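You operate a simulated robot arm through the tools that you are given. There is no shell and no other tool. Be economical: measure what you need, move in short steps, check, and stop when the job is done.

Carry out the task below with a simulated robot arm. There is one attempt and no reset: what you move stays moved.

JOB
Feed the buns tray and then the rolls tray out of the magazine into the grey box.
Fine: they are the two lowest; use the purple slider and leave it back; the top tray stays in the magazine.

It is judged by the outcome, as a careful person would: the job done as asked, and still so three seconds after it is handed in. It fails if anything else is knocked over, pushed out of place, dropped, spilled or broken.

ROBOT AND FRAMES
A 6-joint arm with a two-finger parallel gripper, fixed in place. Base frame: the origin is at the foot of the arm, x ahead of it, y to its left, z up; the work surface is at about z = 900. Readings come in mm, rad, newtons and seconds.
With the tool pointing down near the work surface it reaches from about 140 to 840 mm from the base axis. Its first joint turns from -2.897 to 2.897 rad. Payload 3.91 kg.
Tool frame: the origin (TCP) lies between the finger pads and is the grasp point; the fingertips stand 30 mm ahead of it; z points along the fingers, y is the line along which they close. Largest opening 110 mm; finger width 20, thickness 10; the body of the gripper, 48 by 112 mm, starts 55 mm behind the TCP.
Orientation is that of the tool frame in the base frame, as a unit quaternion [x, y, z, w]. With the fingers straight down and closing along the base's y, the tool's x points along the base's -x, its y along +y and its z along -z.

CONTROLS
- The arm moves only by the tool send_rows. Its argument "motion" is a list of rows, each an object of numbers (a shift or turn left out is 0, a gripper value left out holds the last): "dx", "dy", "dz": the shift along the tool's x, y, z in units of 40 mm (1.0 is 40 mm); "wx", "wy", "wz": the turn, a rotation vector about the tool's x, y, z in units of 8 degrees (1.0 is 8 degrees). In form: [{"dx": .., "dy": .., "dz": .., "wx": .., "wy": .., "wz": ..}, ...]. A call has 1 to 10 rows; each row shifts and turns the commanded pose from where the row before left it, along the tool's axes as they then stand. "fingers" is the opening in per cent of the stroke, from 0 (shut) to 100 (fully open), set as the call begins (left out, the last holds). A call with a number of a shift or a turn outside -1 to 1 is refused whole. Rows are played at 5 a second. More than 50 mm and 0.15 rad between two rows, or a gripper value outside its range, and nothing of the call is played. Where a pose cannot be reached the arm comes as near as it can. A force on the tool above 90 N (or 10 N above the force at the start of the call, whichever is more), or a blocked arm, ends the call early, and 0.2 s more pass. Each finger travels about 108 mm/s and halts on what it meets, pressing with about 28 N; the grip force reading is that of the motor and also rises with nothing between the fingers. The clock runs only during rows and for 0.2 s after the last one: add rows that do not move to give the fingers time. It gives the time, the measured TCP pose, the force on the tool (base axes), the opening and the grip force at its end, in the units of the frame above (readings bear some noise).
- Cameras (640 x 400 px; columns grow to the right, rows downward): "scene" is fixed at [212.1, 646.8, 1637.7]; the picture's right is [-0.74, -0.67, 0.00], its down [-0.59, 0.65, -0.47] and it looks along [0.32, -0.35, -0.88] (base axes); focal length 298 px, centre (320, 200). "wrist" rides on the gripper at [77, 7, -114] in the tool frame; the picture's right is [-0.09, 1.00, 0.00], its down [-0.80, -0.07, -0.59] and it looks along [-0.59, -0.05, 0.80] (tool axes); focal length 270 px, centre (320, 200). There is no depth. A picture from a camera that has moved, and an enlarged one, comes with that camera's place and axes in the base frame and with its lens. The place of the scene camera against the robot may be out by one fixed shift of up to 12 mm in any direction.
- snapshot(camera): a new picture of that camera. It takes no simulated time.
- slide_trunk(by): slides the trunk up (or, below 0, down) by that many mm; the arm rides with it, the base frame stays. It gives what a move gives, with no picture.
- close_up(camera, box): a new picture of the part [left, top, right, bottom] of that camera's present view, enlarged. It takes no simulated time.
- close_job(): hands the job in; it is judged then, once.

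Work in short steps. Places have to be worked out from the pictures, the camera data and where the tool is seen: move nearer, look again, correct. Check each grasp and each placing, and mend what went wrong. You have 120 turns and 68 pictures in all, those below and enlarged ones among them. Open the gripper and draw the arm clear of the work before you hand the job in, unless the task says otherwise; then end with one line.

The tools are called after "Emit:" as name(argument=value, ...) on one line, values as JSON. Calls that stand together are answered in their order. send_rows: Moves the arm, as the interface text tells. Its arguments: {"type":"object","properties":{"motion":{"type":"array","items":{"type":"object","properties":{"dx":{"type":"number"},"dy":{"type":"number"},"dz":{"type":"number"},"wx":{"type":"number"},"wy":{"type":"number"},"wz":{"type":"number"}}}},"fingers":{"type":"number"}},"required":["motion"]} The other tools are called the same way: slide_trunk (by) slides the trunk up or down; snapshot (camera) takes a picture; close_up (camera, box) takes an enlarged picture of a part of a camera's view; close_job () hands the job in.

At the start:

```text
t: 0.0
tool_pos: [383.1, 214.7, 1244.0]
tcp_rot: [0.0, 1.0, 0.0, 0.0]
contact_force: [0.2, -0.7, 1.2]
opening: 109.8
gripper_force: 0.0
trunk travel left (down, up): [-475.0, 65.0]
```

scene: 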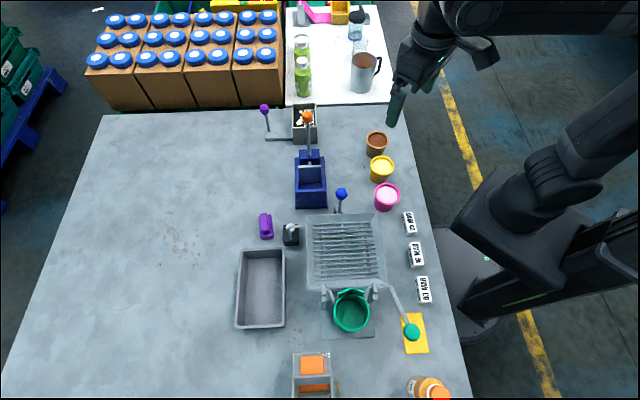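
wrist: 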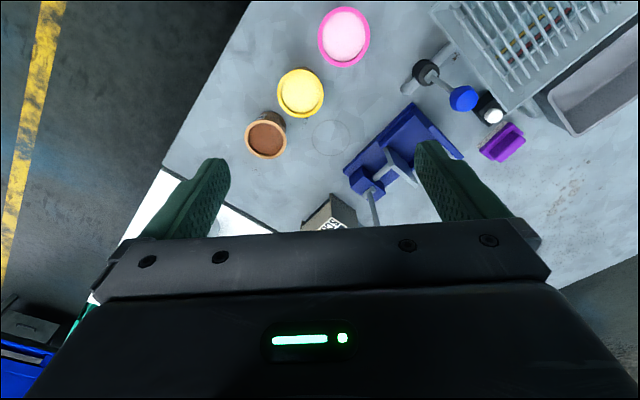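

I need to identify the magazine, slider and grey box; take enlarged views first.

Emit:
close_up(camera="scene", box=[220, 180, 440, 320])

Emit:
close_up(camera="scene", box=[220, 80, 440, 220])

Emit:
close_up(camera="scene", box=[240, 280, 460, 400])

```text
2.86 times, centred on (330, 250) of scene
camera zoom: at [212.1, 646.8, 1637.7], right [-0.74, -0.67, 0.0], down [-0.59, 0.65, -0.47], along [0.32, -0.35, -0.88], focal length 852 px, centre (291, 57)
```

zoom: 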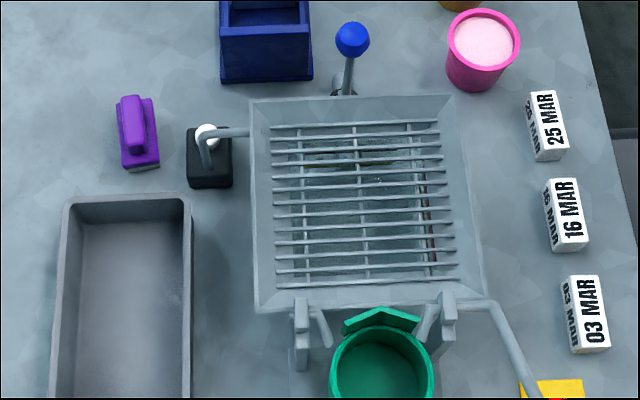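

```text
2.86 times, centred on (330, 150) of scene
camera zoom: at [212.1, 646.8, 1637.7], right [-0.74, -0.67, 0.0], down [-0.59, 0.65, -0.47], along [0.32, -0.35, -0.88], focal length 852 px, centre (291, 343)
```

zoom: 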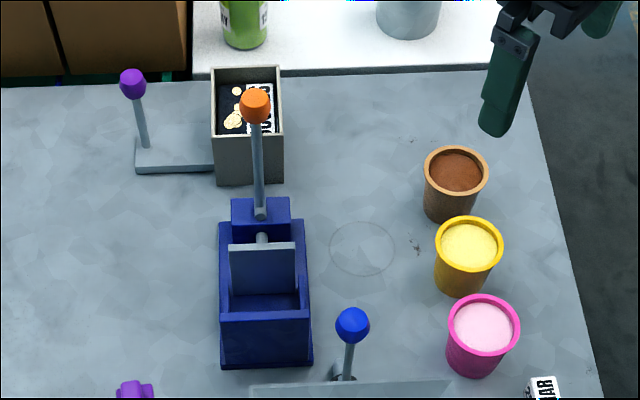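

```text
2.91 times, centred on (350, 340) of scene
camera zoom: at [212.1, 646.8, 1637.7], right [-0.74, -0.67, 0.0], down [-0.59, 0.65, -0.47], along [0.32, -0.35, -0.88], focal length 868 px, centre (233, -207)
```

zoom: 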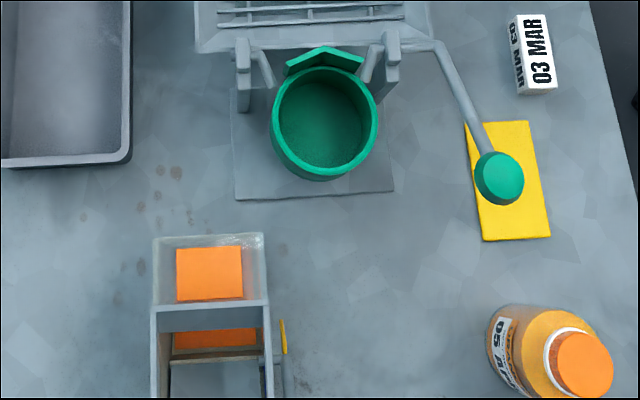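

The box at scene (305,115) with the purple-knobbed plate looks like the magazine, near (680,200). I move the gripper forward at height for a wrist view.

Emit:
send_rows(motion=[{"dx": -1}, {"dx": -1}, {"dx": -1}, {"dx": -1}, {"dx": -1}])

Emit:
snapshot(camera="wrist")

```text
t: 1.2
tool_pos: [583.7, 213.7, 1241.2]
tcp_rot: [0.0, 1.0, 0.0, -0.001]
contact_force: [0.6, 0.0, 0.1]
opening: 110.2
gripper_force: 0.1
trunk travel left (down, up): [-475.0, 65.0]
```

```text
62 pictures are left
camera wrist: at [507.8, 221.2, 1357.5], right [0.09, 1.0, 0.0], down [0.8, -0.07, 0.59], along [0.59, -0.05, -0.81], focal length 270 px, centre (320, 200)
```

wrist: 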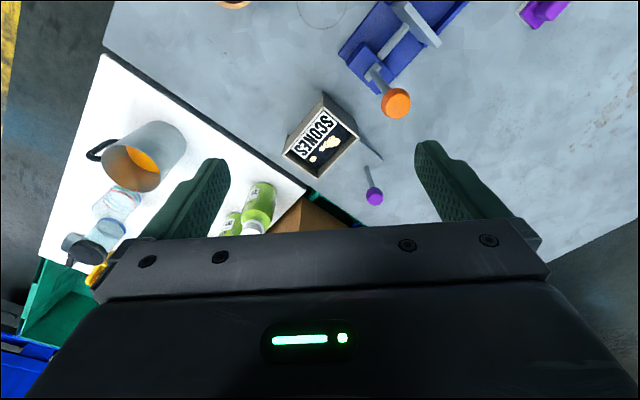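

The top tray reads SCONES; purple knob stands on a slider plate. Enlarge for details.

Emit:
close_up(camera="wrist", box=[260, 80, 420, 220])

Emit:
close_up(camera="scene", box=[250, 90, 350, 155])

```text
2.86 times, centred on (340, 150) of wrist
camera zoom: at [507.8, 221.2, 1357.5], right [0.09, 1.0, 0.0], down [0.8, -0.07, 0.59], along [0.59, -0.05, -0.81], focal length 772 px, centre (263, 343)
```

zoom: 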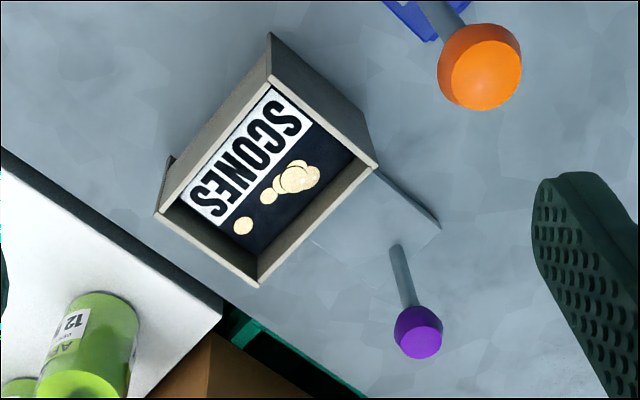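

```text
6.15 times, centred on (300, 122) of scene
camera zoom: at [212.1, 646.8, 1637.7], right [-0.74, -0.67, 0.0], down [-0.59, 0.65, -0.47], along [0.32, -0.35, -0.88], focal length 1836 px, centre (443, 677)
```

zoom: 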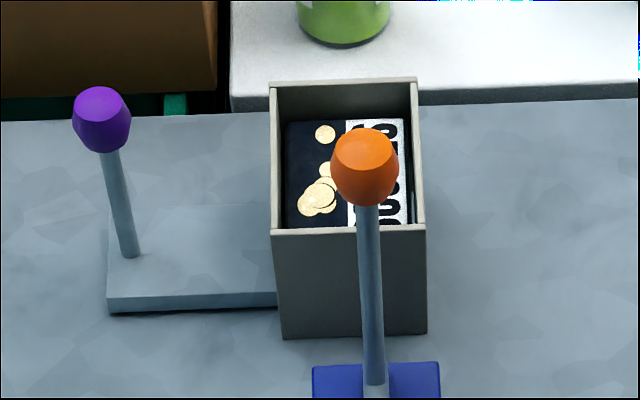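

Slider plate runs along about (-0.74,-0.67) into the magazine, so trays should exit on the side toward (-x,-y). I yaw 42° to align and move to view the exit side.

Emit:
send_rows(motion=[{"wz": -1}, {"wz": -1}, {"wz": -1}, {"wz": -1}, {"wz": -1}, {"wz": -0.25}, {"dx": 0.9, "dy": -0.6}, {"dx": 0.9, "dy": -0.6}, {"dx": 0.87, "dy": -0.53}])

Emit:
send_rows(motion=[{"dz": 1}, {"dz": 1}, {"dz": 1}])

Emit:
snapshot(camera="wrist")

```text
t: 3.2
tool_pos: [547.8, 93.4, 1243.1]
tcp_rot: [-0.359, 0.933, 0.0, 0.0]
contact_force: [1.8, -0.1, 0.9]
opening: 110.1
gripper_force: 0.1
trunk travel left (down, up): [-475.0, 65.0]
```

```text
t: 4.0
tool_pos: [549.6, 89.7, 1122.2]
tcp_rot: [-0.359, 0.933, 0.0, 0.0]
contact_force: [0.0, -0.1, 0.3]
opening: 109.9
gripper_force: 0.1
trunk travel left (down, up): [-475.0, 65.0]
```

```text
59 pictures are left
camera wrist: at [488.1, 43.8, 1237.9], right [-0.6, 0.8, 0.0], down [0.64, 0.48, 0.59], along [0.48, 0.36, -0.8], focal length 270 px, centre (320, 200)
```

wrist: 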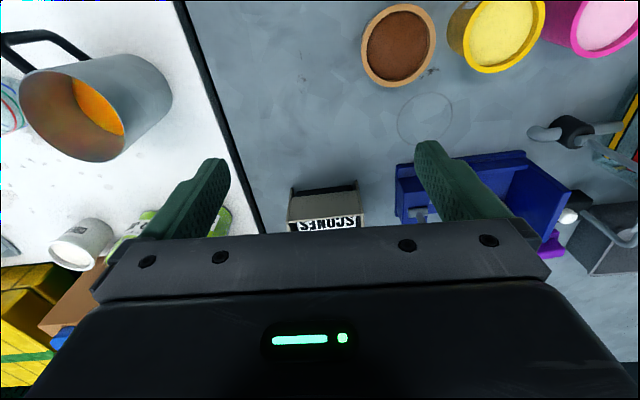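

Emit:
close_up(camera="wrist", box=[260, 160, 390, 240])

```text
4.92 times, centred on (325, 200) of wrist
camera zoom: at [488.1, 43.8, 1237.9], right [-0.6, 0.8, 0.0], down [0.64, 0.48, 0.59], along [0.48, 0.36, -0.8], focal length 1331 px, centre (295, 200)
```

zoom: 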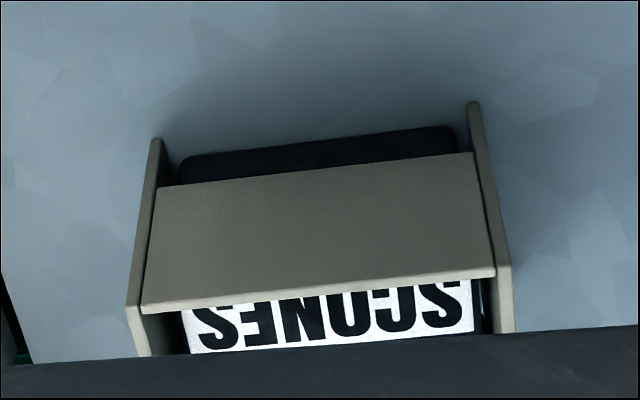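

The exit slot is on the near side; a dark tray shows at the bottom. Slide axis is about 45°. Now rise a bit, yaw 3° more, and go over the purple knob area to measure it.

Emit:
send_rows(motion=[{"dz": -0.7, "wz": -0.375}, {"dx": -0.9}, {"dx": -0.9}, {"dx": -0.9}, {"dx": -0.9}, {"dx": -0.9}, {"dx": -0.9}, {"dx": -0.6}])

Emit:
snapshot(camera="wrist")

```text
t: 5.8
tool_pos: [719.0, 262.6, 1150.8]
tcp_rot: [-0.383, 0.924, -0.001, -0.001]
contact_force: [0.4, 0.2, 0.6]
opening: 110.1
gripper_force: 0.0
trunk travel left (down, up): [-475.0, 65.0]
```

```text
57 pictures are left
camera wrist: at [660.4, 212.9, 1266.6], right [-0.64, 0.77, 0.0], down [0.62, 0.52, 0.59], along [0.45, 0.38, -0.81], focal length 270 px, centre (320, 200)
```

wrist: 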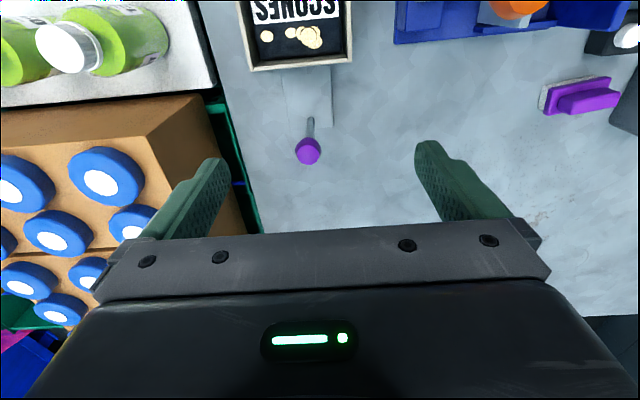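

Triangulating two views puts the purple knob at about (764,284,1005), stack top ~978. I align over it with narrower opening, lower partly and check.

Emit:
send_rows(motion=[{"dx": -0.6, "dy": -0.21}, {"dx": -0.57, "dy": -0.21}, {"dz": 0.9}, {"dz": 0.9}], fingers=50)

Emit:
snapshot(camera="wrist")

```text
t: 6.8
tool_pos: [742.2, 271.4, 1078.7]
tcp_rot: [-0.382, 0.924, 0.001, 0.0]
contact_force: [0.5, 0.2, -0.2]
opening: 55.0
gripper_force: 0.1
out of reach, approached as far as the arm can: row 2
trunk travel left (down, up): [-475.0, 65.0]
```

```text
56 pictures are left
camera wrist: at [682.1, 222.5, 1193.6], right [-0.64, 0.77, 0.0], down [0.62, 0.52, 0.59], along [0.46, 0.38, -0.8], focal length 270 px, centre (320, 200)
```

wrist: 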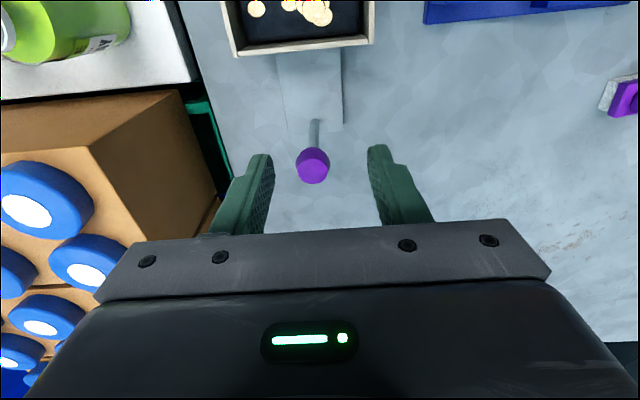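

The arm hit its reach at the higher level; knob refined to ~(767,285,1007). I lower here (fingers behind the knob) then approach horizontally.

Emit:
send_rows(motion=[{"dz": 0.85}, {"dz": 0.82}, {"dx": -0.35, "dy": -0.18}, {"dx": -0.35}, {}])

Emit:
snapshot(camera="wrist")

```text
t: 8.0
tool_pos: [766.0, 288.6, 1010.6]
tcp_rot: [-0.382, 0.924, 0.0, 0.001]
contact_force: [0.1, 0.7, -0.1]
opening: 54.8
gripper_force: 0.1
trunk travel left (down, up): [-475.0, 65.0]
```

```text
55 pictures are left
camera wrist: at [706.4, 238.6, 1127.1], right [-0.64, 0.77, 0.0], down [0.62, 0.52, 0.59], along [0.46, 0.38, -0.8], focal length 270 px, centre (320, 200)
```

wrist: 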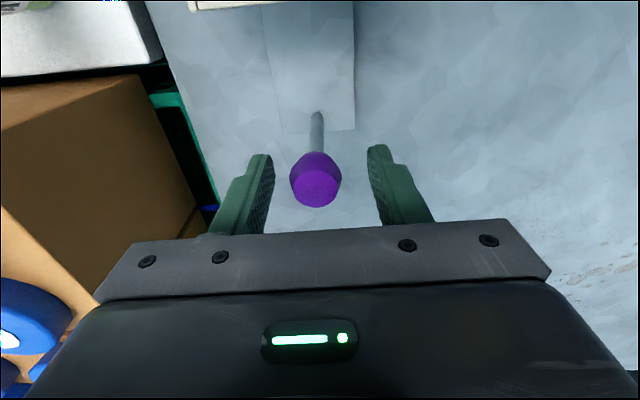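

The knob sits between the pads at nearly the TCP. Close on it.

Emit:
send_rows(motion=[{}, {}, {}, {}], fingers=5)

Emit:
snapshot(camera="wrist")

```text
t: 9.0
tool_pos: [765.5, 286.7, 1010.6]
tcp_rot: [-0.382, 0.924, -0.001, 0.0]
contact_force: [7.1, -7.7, 0.0]
opening: 27.5
gripper_force: 44.8
trunk travel left (down, up): [-475.0, 65.0]
```

```text
54 pictures are left
camera wrist: at [707.5, 236.7, 1126.8], right [-0.64, 0.77, 0.0], down [0.62, 0.52, 0.59], along [0.46, 0.38, -0.8], focal length 270 px, centre (320, 200)
```

wrist: 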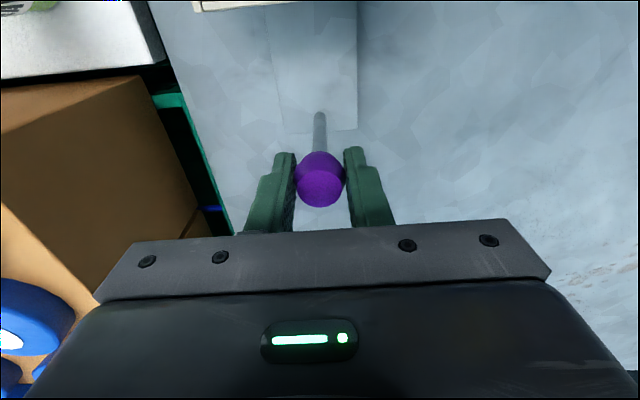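

Knob held (27.5 mm). Push the slider toward the magazine in small steps along 45°.

Emit:
send_rows(motion=[{"dx": 0.25, "dy": -0.04}, {"dx": 0.25}, {"dx": 0.25}, {"dx": 0.25}])

Emit:
snapshot(camera="scene")

```text
t: 10.0
tool_pos: [738.4, 256.8, 1010.8]
tcp_rot: [-0.382, 0.924, -0.001, 0.0]
contact_force: [5.4, -4.8, -2.0]
opening: 27.2
gripper_force: 45.6
trunk travel left (down, up): [-475.0, 65.0]
```

```text
53 pictures are left
```

scene: 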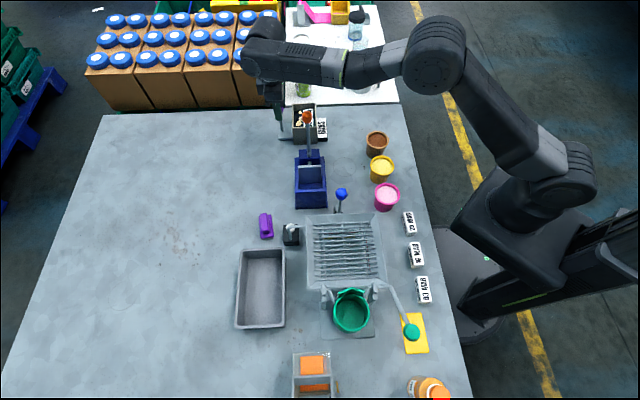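

The first tray is emerging. Continue the push in 10 mm steps.

Emit:
send_rows(motion=[{"dx": 0.25}, {"dx": 0.25}])

Emit:
close_up(camera="scene", box=[250, 90, 350, 155])

```text
t: 10.6
tool_pos: [724.6, 243.2, 1010.8]
tcp_rot: [-0.383, 0.924, 0.001, 0.0]
contact_force: [2.1, -2.0, -0.5]
opening: 27.3
gripper_force: 45.3
trunk travel left (down, up): [-475.0, 65.0]
```

```text
6.15 times, centred on (300, 122) of scene
camera zoom: at [212.1, 646.8, 1637.7], right [-0.74, -0.67, 0.0], down [-0.59, 0.65, -0.47], along [0.32, -0.35, -0.88], focal length 1836 px, centre (443, 677)
```

zoom: 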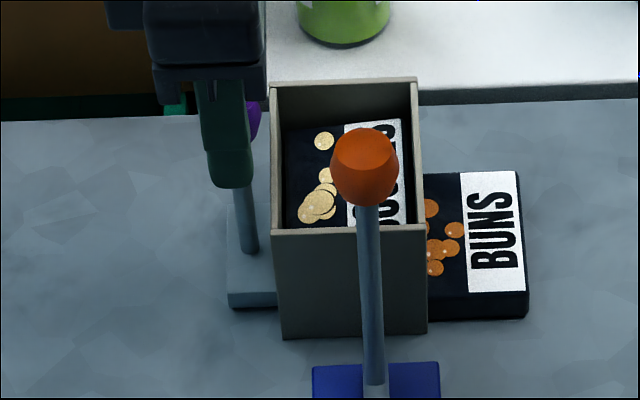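

BUNS tray is about two-thirds out. Push a further 10 mm gently.

Emit:
send_rows(motion=[{"dx": 0.12}, {"dx": 0.12}, {"dx": 0.06}])

Emit:
close_up(camera="scene", box=[250, 90, 350, 155])

```text
t: 11.4
tool_pos: [717.8, 237.9, 1012.1]
tcp_rot: [-0.384, 0.923, -0.001, 0.002]
contact_force: [23.6, 19.0, 5.2]
opening: 28.0
gripper_force: 45.2
trunk travel left (down, up): [-475.0, 65.0]
```

```text
6.15 times, centred on (300, 122) of scene
camera zoom: at [212.1, 646.8, 1637.7], right [-0.74, -0.67, 0.0], down [-0.59, 0.65, -0.47], along [0.32, -0.35, -0.88], focal length 1836 px, centre (443, 677)
```

zoom: 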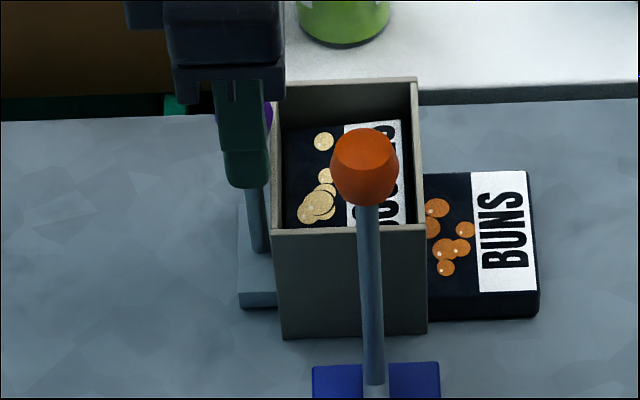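

The slider is at its end stop (reaction 30 N) with BUNS protruding ~60 mm. I ease, release, and rise, leaving the slider in so the rolls stay up while I take the buns tray.

Emit:
send_rows(motion=[{"dx": -0.06}, {}], fingers=5)

Emit:
send_rows(motion=[{}, {}, {"dz": -0.8}, {"dz": -0.9}, {"dz": -0.9}], fingers=45)

Emit:
send_rows(motion=[{"dx": 0.9}, {"dx": 0.9}, {"dx": 0.9}, {"dx": 0.9}], fingers=100)

Emit:
snapshot(camera="wrist")

```text
t: 12.0
tool_pos: [717.4, 237.8, 1010.6]
tcp_rot: [-0.382, 0.924, 0.0, 0.0]
contact_force: [16.0, 16.4, 9.1]
opening: 27.2
gripper_force: 44.8
trunk travel left (down, up): [-475.0, 65.0]
```

```text
t: 13.2
tool_pos: [715.3, 237.6, 1117.9]
tcp_rot: [-0.383, 0.924, 0.0, 0.0]
contact_force: [0.2, -0.4, -0.8]
opening: 49.6
gripper_force: 0.0
trunk travel left (down, up): [-475.0, 65.0]
```

```text
t: 14.2
tool_pos: [614.5, 135.3, 1114.9]
tcp_rot: [-0.383, 0.924, 0.0, 0.0]
contact_force: [-0.7, -0.3, -0.1]
opening: 110.2
gripper_force: 0.0
trunk travel left (down, up): [-475.0, 65.0]
```

```text
50 pictures are left
camera wrist: at [555.2, 86.8, 1230.9], right [-0.64, 0.77, 0.0], down [0.62, 0.52, 0.59], along [0.46, 0.38, -0.8], focal length 270 px, centre (320, 200)
```

wrist: 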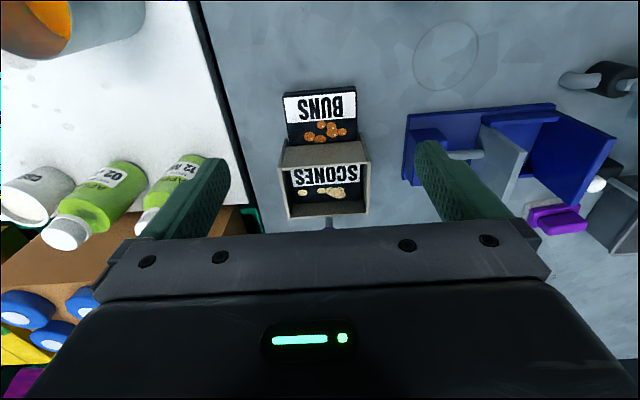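

BUNS tray front edge centre is near (619,138), 82 mm wide, on the 45° line. I position the fingers 28 mm behind that edge and lower to above it, then look.

Emit:
send_rows(motion=[{"dx": -0.82, "dy": -0.04}, {"dz": 0.9}, {"dz": 0.9}, {"dz": 0.9}, {"dz": 0.5}], fingers=94)

Emit:
snapshot(camera="wrist")

Emit:
close_up(camera="scene", box=[250, 90, 350, 155])

```text
t: 15.4
tool_pos: [639.9, 155.3, 987.9]
tcp_rot: [-0.383, 0.924, 0.0, 0.0]
contact_force: [0.2, -0.6, 0.3]
opening: 103.3
gripper_force: 0.1
trunk travel left (down, up): [-475.0, 65.0]
```

```text
49 pictures are left
camera wrist: at [581.1, 107.1, 1103.6], right [-0.64, 0.77, 0.0], down [0.62, 0.52, 0.59], along [0.46, 0.38, -0.8], focal length 270 px, centre (320, 200)
```

wrist: 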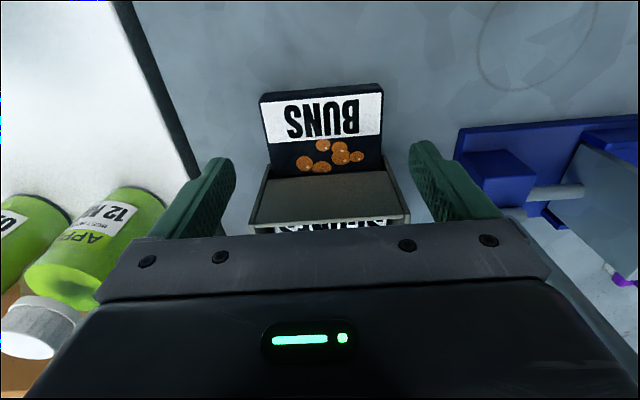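

```text
6.15 times, centred on (300, 122) of scene
camera zoom: at [212.1, 646.8, 1637.7], right [-0.74, -0.67, 0.0], down [-0.59, 0.65, -0.47], along [0.32, -0.35, -0.88], focal length 1836 px, centre (443, 677)
```

zoom: 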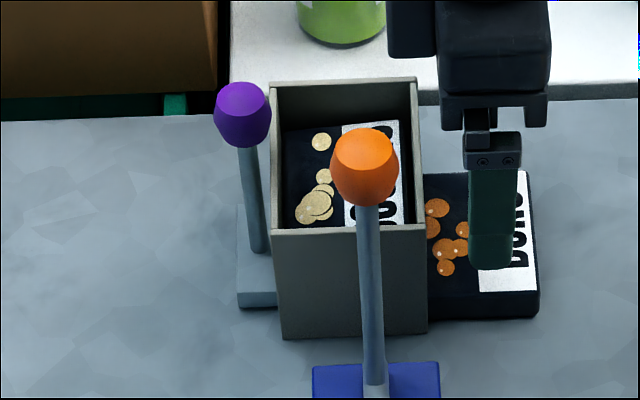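

Fingers straddle the tray with margin, clear of the blue device. Lower to tray level and close.

Emit:
send_rows(motion=[{"dz": 0.5}, {"dz": 0.5}, {"dz": 0.35}])

Emit:
send_rows(motion=[{}, {}, {}], fingers=60)

Emit:
snapshot(camera="wrist")

```text
t: 16.2
tool_pos: [638.9, 156.3, 933.8]
tcp_rot: [-0.382, 0.924, -0.001, 0.0]
contact_force: [0.0, 0.0, 0.8]
opening: 103.3
gripper_force: 0.2
trunk travel left (down, up): [-475.0, 65.0]
```

```text
t: 17.0
tool_pos: [639.1, 155.0, 934.3]
tcp_rot: [-0.383, 0.924, -0.001, 0.001]
contact_force: [-0.6, 0.1, -0.1]
opening: 84.4
gripper_force: 27.5
trunk travel left (down, up): [-475.0, 65.0]
```

```text
47 pictures are left
camera wrist: at [580.0, 106.6, 1049.6], right [-0.64, 0.77, 0.0], down [0.62, 0.52, 0.59], along [0.46, 0.38, -0.8], focal length 270 px, centre (320, 200)
```

wrist: 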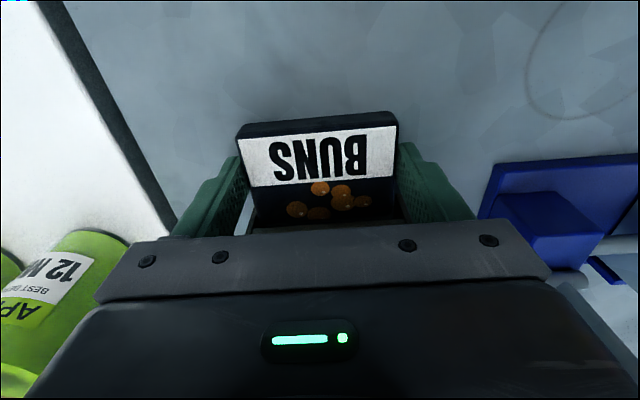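

Held at 84 mm. Pull it straight out of the slot, then lift.

Emit:
send_rows(motion=[{"dx": 0.25}, {"dx": 0.25}, {"dx": 0.25}, {"dx": 0.25}, {"dx": 0.25}, {"dx": 0.25}])

Emit:
close_up(camera="scene", box=[250, 80, 410, 180])

```text
t: 18.4
tool_pos: [596.6, 113.3, 933.9]
tcp_rot: [-0.382, 0.924, 0.0, 0.0]
contact_force: [0.1, -0.6, 5.8]
opening: 84.3
gripper_force: 28.2
trunk travel left (down, up): [-475.0, 65.0]
```

```text
4.00 times, centred on (330, 130) of scene
camera zoom: at [212.1, 646.8, 1637.7], right [-0.74, -0.67, 0.0], down [-0.59, 0.65, -0.47], along [0.32, -0.35, -0.88], focal length 1193 px, centre (280, 480)
```

zoom: 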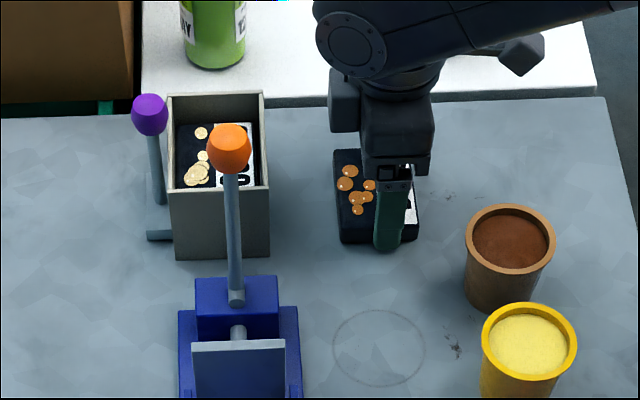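

Buns tray is free. Lift it high over everything.

Emit:
send_rows(motion=[{"dz": -0.5}, {"dz": -1}, {"dz": -1}, {"dz": -1}, {"dz": -1}, {"dz": -1}, {"dz": -0.5}])

Emit:
send_rows(motion=[{"dy": 1, "dx": -0.4}, {"dy": 1, "dx": -0.4}, {"dy": 1, "dx": -0.4}, {"dy": 1, "dx": -0.4}, {"dy": 1, "dx": -0.4}, {"dy": 1, "dx": -0.4}, {"dy": 1, "dx": -0.4}, {"dy": 1, "dx": -0.3}, {"dy": 1, "dx": -0.3}])

Emit:
snapshot(camera="wrist")

Emit:
snapshot(camera="scene")

```text
t: 20.0
tool_pos: [596.1, 115.5, 1173.5]
tcp_rot: [-0.383, 0.924, 0.0, 0.0]
contact_force: [-0.5, -1.0, 0.2]
opening: 66.2
gripper_force: 0.0
trunk travel left (down, up): [-475.0, 65.0]
```

```text
t: 22.0
tool_pos: [439.1, 466.6, 1173.8]
tcp_rot: [-0.382, 0.924, 0.0, 0.001]
contact_force: [0.6, 0.8, -0.4]
opening: 66.2
gripper_force: 0.1
trunk travel left (down, up): [-475.0, 65.0]
```

```text
45 pictures are left
camera wrist: at [381.2, 417.5, 1288.9], right [-0.64, 0.77, 0.0], down [0.62, 0.52, 0.59], along [0.46, 0.38, -0.8], focal length 270 px, centre (320, 200)
```

wrist: 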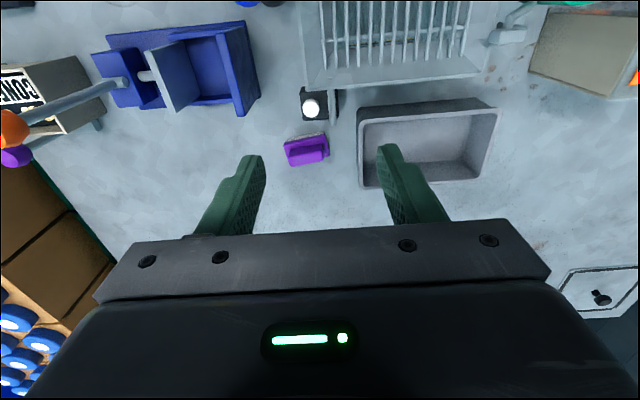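

```text
44 pictures are left
```

scene: 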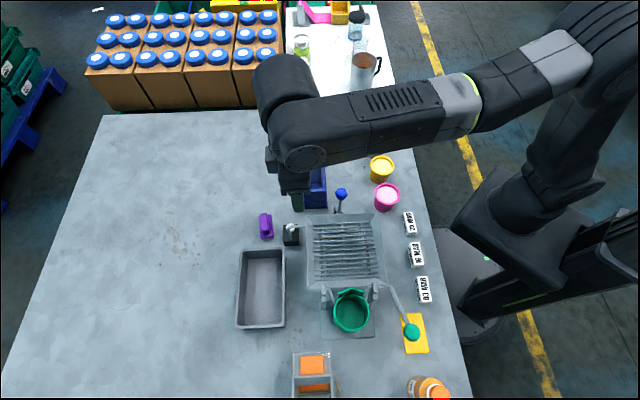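

The opening is 66 mm: the tray slipped out during the quick lift. Go back and find it.

Emit:
send_rows(motion=[{"dy": -1, "dx": 0.4}, {"dy": -1, "dx": 0.4}, {"dy": -1, "dx": 0.4}, {"dy": -1, "dx": 0.4}, {"dy": -1, "dx": 0.4}, {"dy": -1, "dx": 0.4}, {"dy": -1, "dx": 0.4}, {"dy": -1, "dx": 0.4}, {"dy": -1, "dx": 0.3}])

Emit:
snapshot(camera="wrist")

Emit:
close_up(camera="scene", box=[250, 80, 410, 180])

```text
t: 24.0
tool_pos: [592.5, 109.6, 1170.7]
tcp_rot: [-0.382, 0.924, 0.0, 0.0]
contact_force: [1.0, 0.3, 0.5]
opening: 65.8
gripper_force: 0.0
trunk travel left (down, up): [-475.0, 65.0]
```

```text
43 pictures are left
camera wrist: at [533.9, 60.6, 1287.5], right [-0.64, 0.77, 0.0], down [0.62, 0.52, 0.59], along [0.46, 0.38, -0.8], focal length 270 px, centre (320, 200)
```

wrist: 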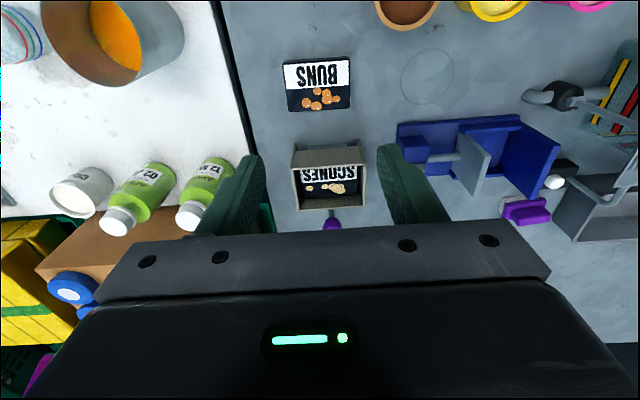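

```text
4.00 times, centred on (330, 130) of scene
camera zoom: at [212.1, 646.8, 1637.7], right [-0.74, -0.67, 0.0], down [-0.59, 0.65, -0.47], along [0.32, -0.35, -0.88], focal length 1193 px, centre (280, 480)
```

zoom: 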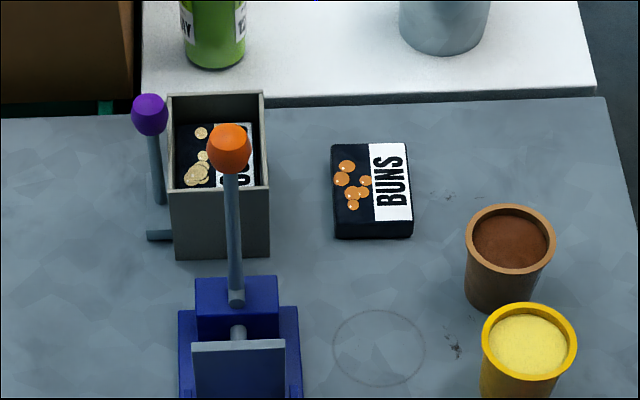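

The tray sits upright just where it was pulled out, so it slipped at once. The knob grip showed a tighter command squeezes harder; I regrip at its centre (~(604,116)) with a fully-closed command and lift gently.

Emit:
send_rows(motion=[{"dx": -0.28, "dy": -0.06}, {"dz": 1}, {"dz": 1}, {"dz": 1}, {"dz": 1}, {"dz": 0.6}], fingers=94)

Emit:
snapshot(camera="wrist")

```text
t: 25.4
tool_pos: [604.4, 117.6, 988.9]
tcp_rot: [-0.383, 0.924, 0.0, 0.0]
contact_force: [0.0, 0.3, -0.6]
opening: 103.4
gripper_force: 0.0
trunk travel left (down, up): [-475.0, 65.0]
```

```text
41 pictures are left
camera wrist: at [544.7, 69.7, 1104.7], right [-0.64, 0.77, 0.0], down [0.62, 0.52, 0.59], along [0.46, 0.38, -0.8], focal length 270 px, centre (320, 200)
```

wrist: 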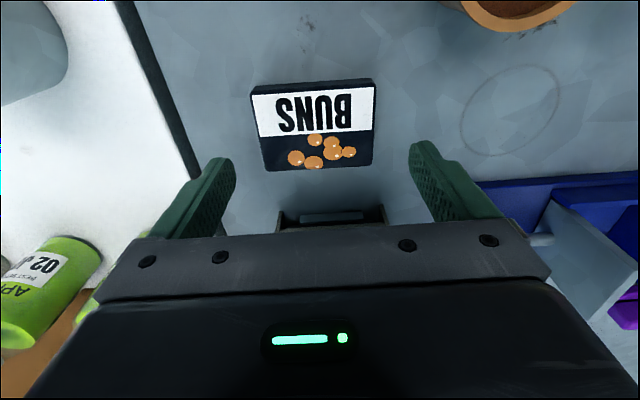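

Tray centred at (604,116), aligned, 62×84 mm. Lower and grip harder, then lift a little.

Emit:
send_rows(motion=[{"dz": 0.5}, {"dz": 0.5}, {"dz": 0.39}])

Emit:
send_rows(motion=[{}, {}, {}, {}], fingers=0)

Emit:
send_rows(motion=[{"dz": -0.1}, {"dz": -0.2}, {"dz": -0.3}])

Emit:
snapshot(camera="wrist")

```text
t: 26.2
tool_pos: [604.6, 117.1, 933.6]
tcp_rot: [-0.382, 0.924, 0.0, 0.0]
contact_force: [0.2, 0.3, -0.3]
opening: 103.4
gripper_force: 0.1
trunk travel left (down, up): [-475.0, 65.0]
```

```text
t: 27.2
tool_pos: [603.4, 117.7, 935.2]
tcp_rot: [-0.383, 0.924, 0.0, 0.0]
contact_force: [0.2, -0.1, 0.9]
opening: 84.5
gripper_force: 27.7
trunk travel left (down, up): [-475.0, 65.0]
```

```text
t: 28.0
tool_pos: [604.3, 117.9, 958.1]
tcp_rot: [-0.383, 0.924, 0.001, 0.0]
contact_force: [-1.0, -0.1, -0.7]
opening: 84.1
gripper_force: 27.9
trunk travel left (down, up): [-475.0, 65.0]
```

```text
40 pictures are left
camera wrist: at [545.3, 69.0, 1073.9], right [-0.64, 0.77, 0.0], down [0.62, 0.52, 0.59], along [0.46, 0.38, -0.8], focal length 270 px, centre (320, 200)
```

wrist: 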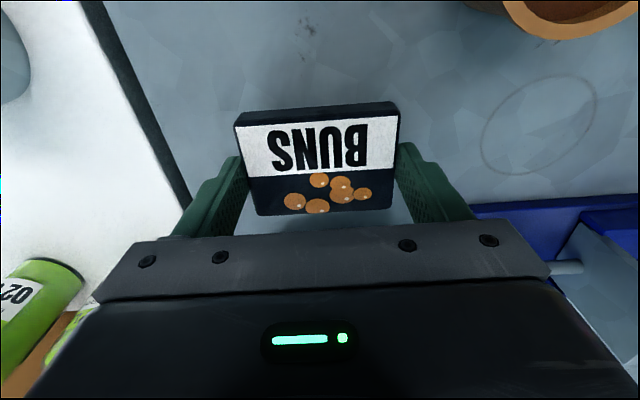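

Tray held and lifted. Raise gradually, then check.

Emit:
send_rows(motion=[{"dz": -0.3}, {"dz": -0.5}, {"dz": -0.6}, {"dz": -0.6}, {"dz": -0.6}, {"dz": -0.6}, {"dz": -0.6}, {"dz": -0.6}, {"dz": -0.5}, {"dz": -0.3}])

```text
t: 30.2
tool_pos: [603.8, 119.2, 1167.7]
tcp_rot: [-0.383, 0.924, -0.001, 0.0]
contact_force: [0.8, 0.2, -0.6]
opening: 84.4
gripper_force: 28.0
trunk travel left (down, up): [-475.0, 65.0]
```

Still gripped at 84 mm. Carry towards the grey box (centre est. (418,632)).

Emit:
send_rows(motion=[{"dy": 0.4, "dx": -0.15}, {"dy": 0.85, "dx": -0.35}, {"dy": 0.85, "dx": -0.35}, {"dy": 0.85, "dx": -0.35}, {"dy": 0.85, "dx": -0.35}, {"dy": 0.85, "dx": -0.35}, {"dy": 0.85, "dx": -0.35}, {"dy": 0.85, "dx": -0.35}, {"dy": 0.85, "dx": -0.35}, {"dy": 0.4, "dx": -0.15}])

Emit:
send_rows(motion=[{"dy": 0.4, "dx": -0.15}, {"dy": 0.85, "dx": -0.35}, {"dy": 0.85, "dx": -0.35}, {"dy": 0.85, "dx": -0.35}, {"dy": 0.85, "dx": -0.35}, {"dy": 0.4, "dx": -0.3}])

Emit:
snapshot(camera="wrist")

Emit:
snapshot(camera="scene")

```text
t: 32.4
tool_pos: [476.6, 420.8, 1166.9]
tcp_rot: [-0.383, 0.924, 0.0, 0.0]
contact_force: [-0.1, 0.7, -0.8]
opening: 84.3
gripper_force: 28.1
trunk travel left (down, up): [-475.0, 65.0]
```

```text
t: 33.8
tool_pos: [408.5, 592.3, 1165.0]
tcp_rot: [-0.383, 0.924, 0.0, -0.001]
contact_force: [0.0, 0.3, -0.2]
opening: 84.3
gripper_force: 27.4
trunk travel left (down, up): [-475.0, 65.0]
```

```text
39 pictures are left
camera wrist: at [349.6, 543.1, 1281.0], right [-0.64, 0.77, 0.0], down [0.62, 0.52, 0.59], along [0.46, 0.38, -0.8], focal length 270 px, centre (320, 200)
```

wrist: 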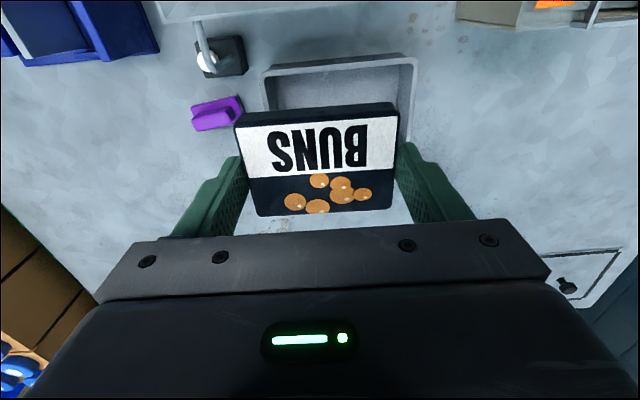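

```text
38 pictures are left
```

scene: 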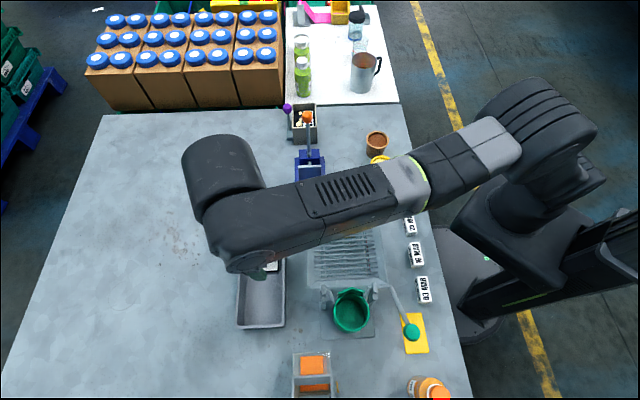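

Tray is level and held. I shift over the box centre (~(424,635)), turn 1.6°, and lower partway to re-check.

Emit:
send_rows(motion=[{"dx": -0.5, "dy": 0.24, "wz": -0.2}, {"dx": -0.53, "dy": 0.24}, {"dz": 0.6}, {"dz": 0.6}, {"dz": 0.6}, {"dz": 0.6}, {"dz": 0.6}])

Emit:
snapshot(camera="wrist")

Emit:
close_up(camera="scene", box=[200, 220, 340, 350])

```text
t: 35.4
tool_pos: [422.1, 630.9, 1046.8]
tcp_rot: [-0.395, 0.918, 0.0, 0.0]
contact_force: [0.3, -0.2, -0.8]
opening: 84.2
gripper_force: 27.9
out of reach, approached as far as the arm can: row 2
trunk travel left (down, up): [-475.0, 65.0]
```

```text
37 pictures are left
camera wrist: at [364.4, 580.7, 1161.0], right [-0.66, 0.75, 0.0], down [0.6, 0.53, 0.59], along [0.44, 0.39, -0.8], focal length 270 px, centre (320, 200)
```

wrist: 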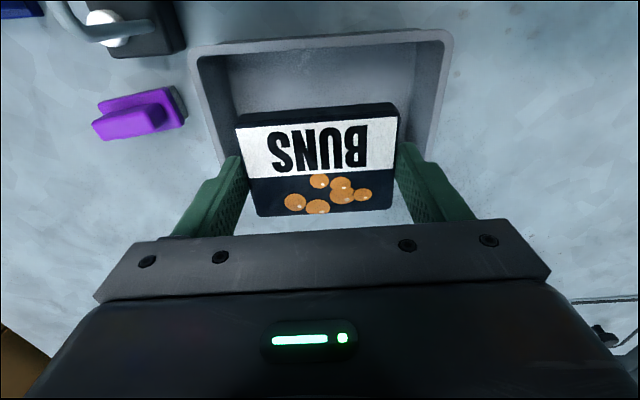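

```text
3.08 times, centred on (270, 285) of scene
camera zoom: at [212.1, 646.8, 1637.7], right [-0.74, -0.67, 0.0], down [-0.59, 0.65, -0.47], along [0.32, -0.35, -0.88], focal length 918 px, centre (474, -62)
```

zoom: 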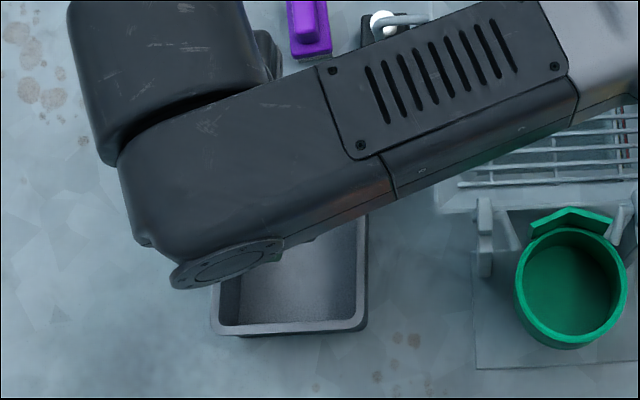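

Aligned with the box: 2 mm off lengthwise, ~4 mm short crosswise. Correct and lower to near the floor.

Emit:
send_rows(motion=[{"dx": -0.1, "dz": 0.4}, {"dz": 0.5}, {"dz": 0.5}, {"dz": 0.5}, {"dz": 0.4}, {"dz": 0.15}])

Emit:
send_rows(motion=[{"dz": 0.08}, {"dz": 0.08}])

Emit:
snapshot(camera="wrist")

```text
t: 36.8
tool_pos: [427.3, 636.5, 946.2]
tcp_rot: [-0.396, 0.918, 0.0, 0.0]
contact_force: [0.6, 0.0, -0.6]
opening: 84.6
gripper_force: 28.3
trunk travel left (down, up): [-475.0, 65.0]
```

```text
t: 37.4
tool_pos: [426.0, 634.3, 938.8]
tcp_rot: [-0.396, 0.918, -0.001, -0.001]
contact_force: [0.0, -0.3, -0.8]
opening: 84.2
gripper_force: 27.9
trunk travel left (down, up): [-475.0, 65.0]
```

```text
35 pictures are left
camera wrist: at [368.5, 583.9, 1055.3], right [-0.66, 0.75, 0.0], down [0.6, 0.53, 0.59], along [0.44, 0.39, -0.8], focal length 270 px, centre (320, 200)
```

wrist: 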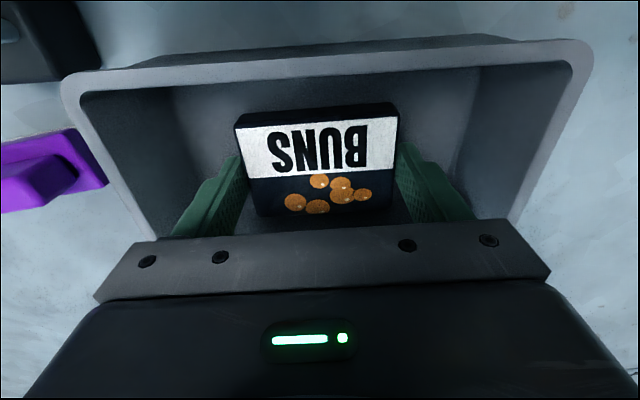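

Tray is inside the box, no contact yet. Lower a few mm until touching.

Emit:
send_rows(motion=[{"dz": 0.05}, {}])

Emit:
send_rows(motion=[{"dz": 0.05}, {}])

```text
t: 38.0
tool_pos: [427.1, 634.2, 937.7]
tcp_rot: [-0.395, 0.919, 0.0, 0.0]
contact_force: [-0.8, 0.5, 1.6]
opening: 84.0
gripper_force: 28.1
trunk travel left (down, up): [-475.0, 65.0]
```

```text
t: 38.6
tool_pos: [425.4, 633.5, 939.4]
tcp_rot: [-0.396, 0.918, 0.001, 0.002]
contact_force: [1.4, 4.0, 14.3]
opening: 84.1
gripper_force: 27.8
trunk travel left (down, up): [-475.0, 65.0]
```

Contact with the box floor (14 N). Release and rise slowly.

Emit:
send_rows(motion=[{"dz": -0.04}, {}, {}], fingers=95)

Emit:
send_rows(motion=[{"dz": -0.3}, {"dz": -0.6}, {"dz": -0.9}, {"dz": -0.9}, {"dz": -0.9}, {"dz": -0.9}, {"dz": -0.9}, {"dz": -0.4, "dx": 0.5}])

Emit:
snapshot(camera="wrist")

```text
t: 39.4
tool_pos: [427.1, 633.4, 937.4]
tcp_rot: [-0.395, 0.919, 0.0, 0.0]
contact_force: [0.0, 0.2, 0.2]
opening: 104.4
gripper_force: 0.0
trunk travel left (down, up): [-475.0, 65.0]
```

```text
t: 41.2
tool_pos: [410.8, 620.2, 1170.6]
tcp_rot: [-0.396, 0.918, 0.0, 0.0]
contact_force: [-0.1, 1.4, 0.2]
opening: 104.6
gripper_force: 0.0
trunk travel left (down, up): [-475.0, 65.0]
```

```text
34 pictures are left
camera wrist: at [353.3, 567.9, 1286.2], right [-0.66, 0.75, 0.0], down [0.6, 0.53, 0.6], along [0.45, 0.4, -0.8], focal length 270 px, centre (320, 200)
```

wrist: 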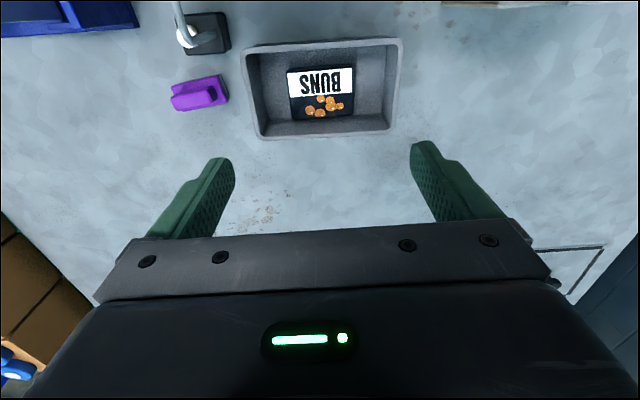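

BUNS lies flat in the grey box. Return above the purple knob to pull the slider back.

Emit:
send_rows(motion=[{"wz": 0.19, "dy": -0.5}, {"dy": -1, "dx": 0.1}, {"dy": -1, "dx": 0.1}, {"dy": -1, "dx": 0.1}, {"dy": -1, "dx": 0.1}, {"dy": -1, "dx": 0.1}, {"dy": -1, "dx": 0.1}, {"dy": -1, "dx": 0.1}, {"dy": -1, "dx": 0.1}, {"dy": -1, "dx": 0.1}], fingers=50)

Emit:
send_rows(motion=[{"dy": -1, "dx": 0.1}, {"dy": -1, "dx": 0.1}, {"dy": -0.6, "dx": 0.2}, {}])

Emit:
snapshot(camera="wrist")

```text
t: 43.4
tool_pos: [657.6, 322.5, 1172.2]
tcp_rot: [-0.383, 0.924, 0.0, 0.0]
contact_force: [0.2, 0.2, -0.4]
opening: 55.2
gripper_force: 0.1
trunk travel left (down, up): [-475.0, 65.0]
```

```text
t: 44.4
tool_pos: [719.6, 240.0, 1169.7]
tcp_rot: [-0.384, 0.924, 0.0, 0.0]
contact_force: [-0.4, 0.5, -0.8]
opening: 54.9
gripper_force: 0.0
trunk travel left (down, up): [-475.0, 65.0]
```

```text
33 pictures are left
camera wrist: at [661.1, 190.4, 1285.9], right [-0.64, 0.77, 0.0], down [0.62, 0.52, 0.59], along [0.45, 0.38, -0.8], focal length 270 px, centre (320, 200)
```

wrist: 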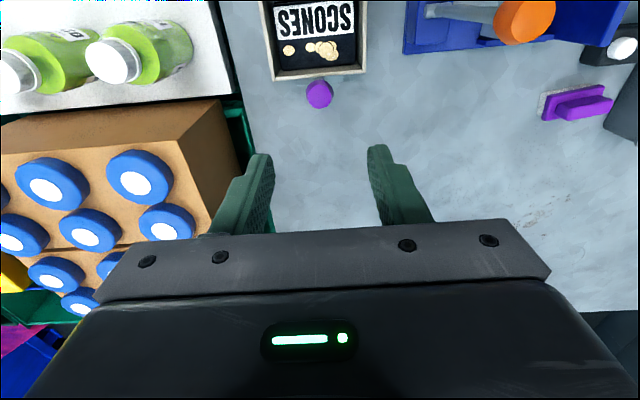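

Knob at about (717,236); lower onto it and grip.

Emit:
send_rows(motion=[{"dx": 0.08, "dz": 0.7}, {"dz": 0.9}, {"dz": 0.9}, {"dz": 0.9}, {"dz": 0.57}, {}])

Emit:
snapshot(camera="wrist")

```text
t: 45.8
tool_pos: [716.2, 238.7, 1011.7]
tcp_rot: [-0.383, 0.924, 0.0, 0.0]
contact_force: [-0.5, -1.3, 0.3]
opening: 55.0
gripper_force: 0.1
trunk travel left (down, up): [-475.0, 65.0]
```

```text
32 pictures are left
camera wrist: at [656.1, 190.3, 1127.5], right [-0.64, 0.77, 0.0], down [0.62, 0.52, 0.59], along [0.46, 0.38, -0.8], focal length 270 px, centre (320, 200)
```

wrist: 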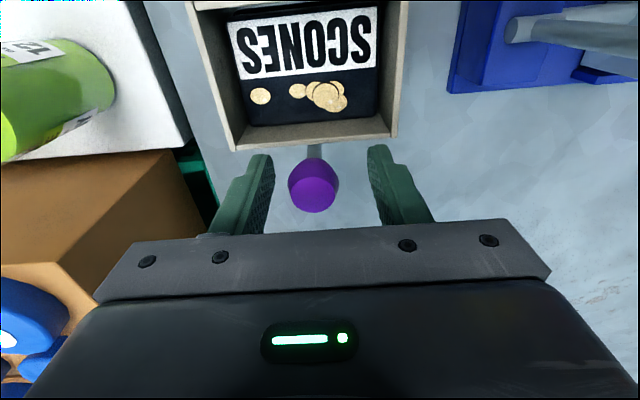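

Knob is between the pads. Grip and pull back in steps.

Emit:
send_rows(motion=[{"dy": -0.07}, {}, {}, {}], fingers=5)

Emit:
send_rows(motion=[{"dx": -0.25}, {"dx": -0.25}, {"dx": -0.25}, {"dx": -0.25}, {"dx": -0.25}, {"dx": -0.25}, {"dx": -0.12}])

Emit:
snapshot(camera="wrist")

Emit:
close_up(camera="scene", box=[250, 90, 350, 155])

```text
t: 46.8
tool_pos: [718.3, 236.5, 1011.4]
tcp_rot: [-0.383, 0.924, -0.001, -0.001]
contact_force: [-0.2, 0.1, 0.3]
opening: 26.9
gripper_force: 44.9
trunk travel left (down, up): [-475.0, 65.0]
```

```text
t: 48.4
tool_pos: [762.6, 281.3, 1012.9]
tcp_rot: [-0.384, 0.923, -0.001, 0.001]
contact_force: [1.6, -0.4, 14.0]
opening: 27.1
gripper_force: 45.1
trunk travel left (down, up): [-475.0, 65.0]
```

```text
31 pictures are left
camera wrist: at [703.7, 232.9, 1127.4], right [-0.64, 0.77, 0.0], down [0.61, 0.52, 0.6], along [0.46, 0.38, -0.8], focal length 270 px, centre (320, 200)
```

wrist: 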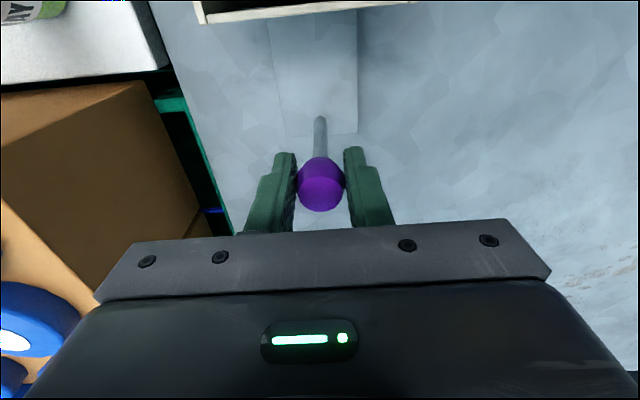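

```text
6.15 times, centred on (300, 122) of scene
camera zoom: at [212.1, 646.8, 1637.7], right [-0.74, -0.67, 0.0], down [-0.59, 0.65, -0.47], along [0.32, -0.35, -0.88], focal length 1836 px, centre (443, 677)
```

zoom: 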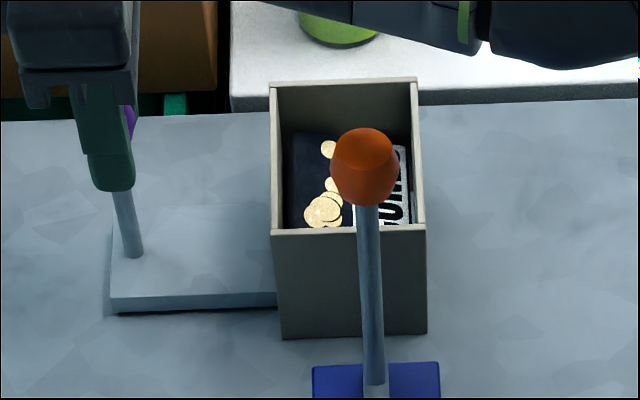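

Stack dropped; slider ~3 mm short of its start. Pull the rest, then check the force.

Emit:
send_rows(motion=[{"dx": -0.07}, {"dx": -0.07}, {}])

Emit:
close_up(camera="scene", box=[250, 90, 350, 155])

```text
t: 49.2
tool_pos: [765.7, 284.5, 1011.0]
tcp_rot: [-0.383, 0.924, 0.0, -0.001]
contact_force: [-18.6, -12.5, 6.3]
opening: 27.2
gripper_force: 45.0
trunk travel left (down, up): [-475.0, 65.0]
```

```text
6.15 times, centred on (300, 122) of scene
camera zoom: at [212.1, 646.8, 1637.7], right [-0.74, -0.67, 0.0], down [-0.59, 0.65, -0.47], along [0.32, -0.35, -0.88], focal length 1836 px, centre (443, 677)
```

zoom: 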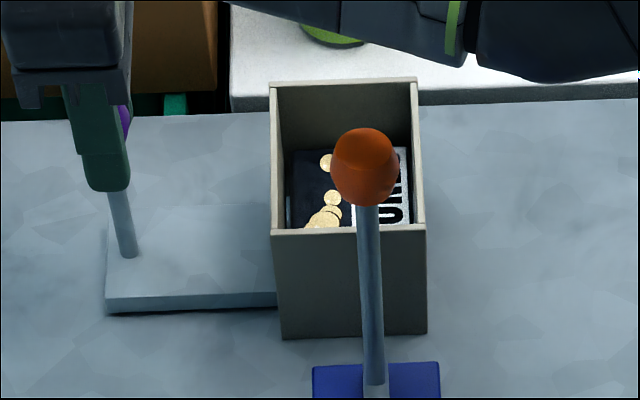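

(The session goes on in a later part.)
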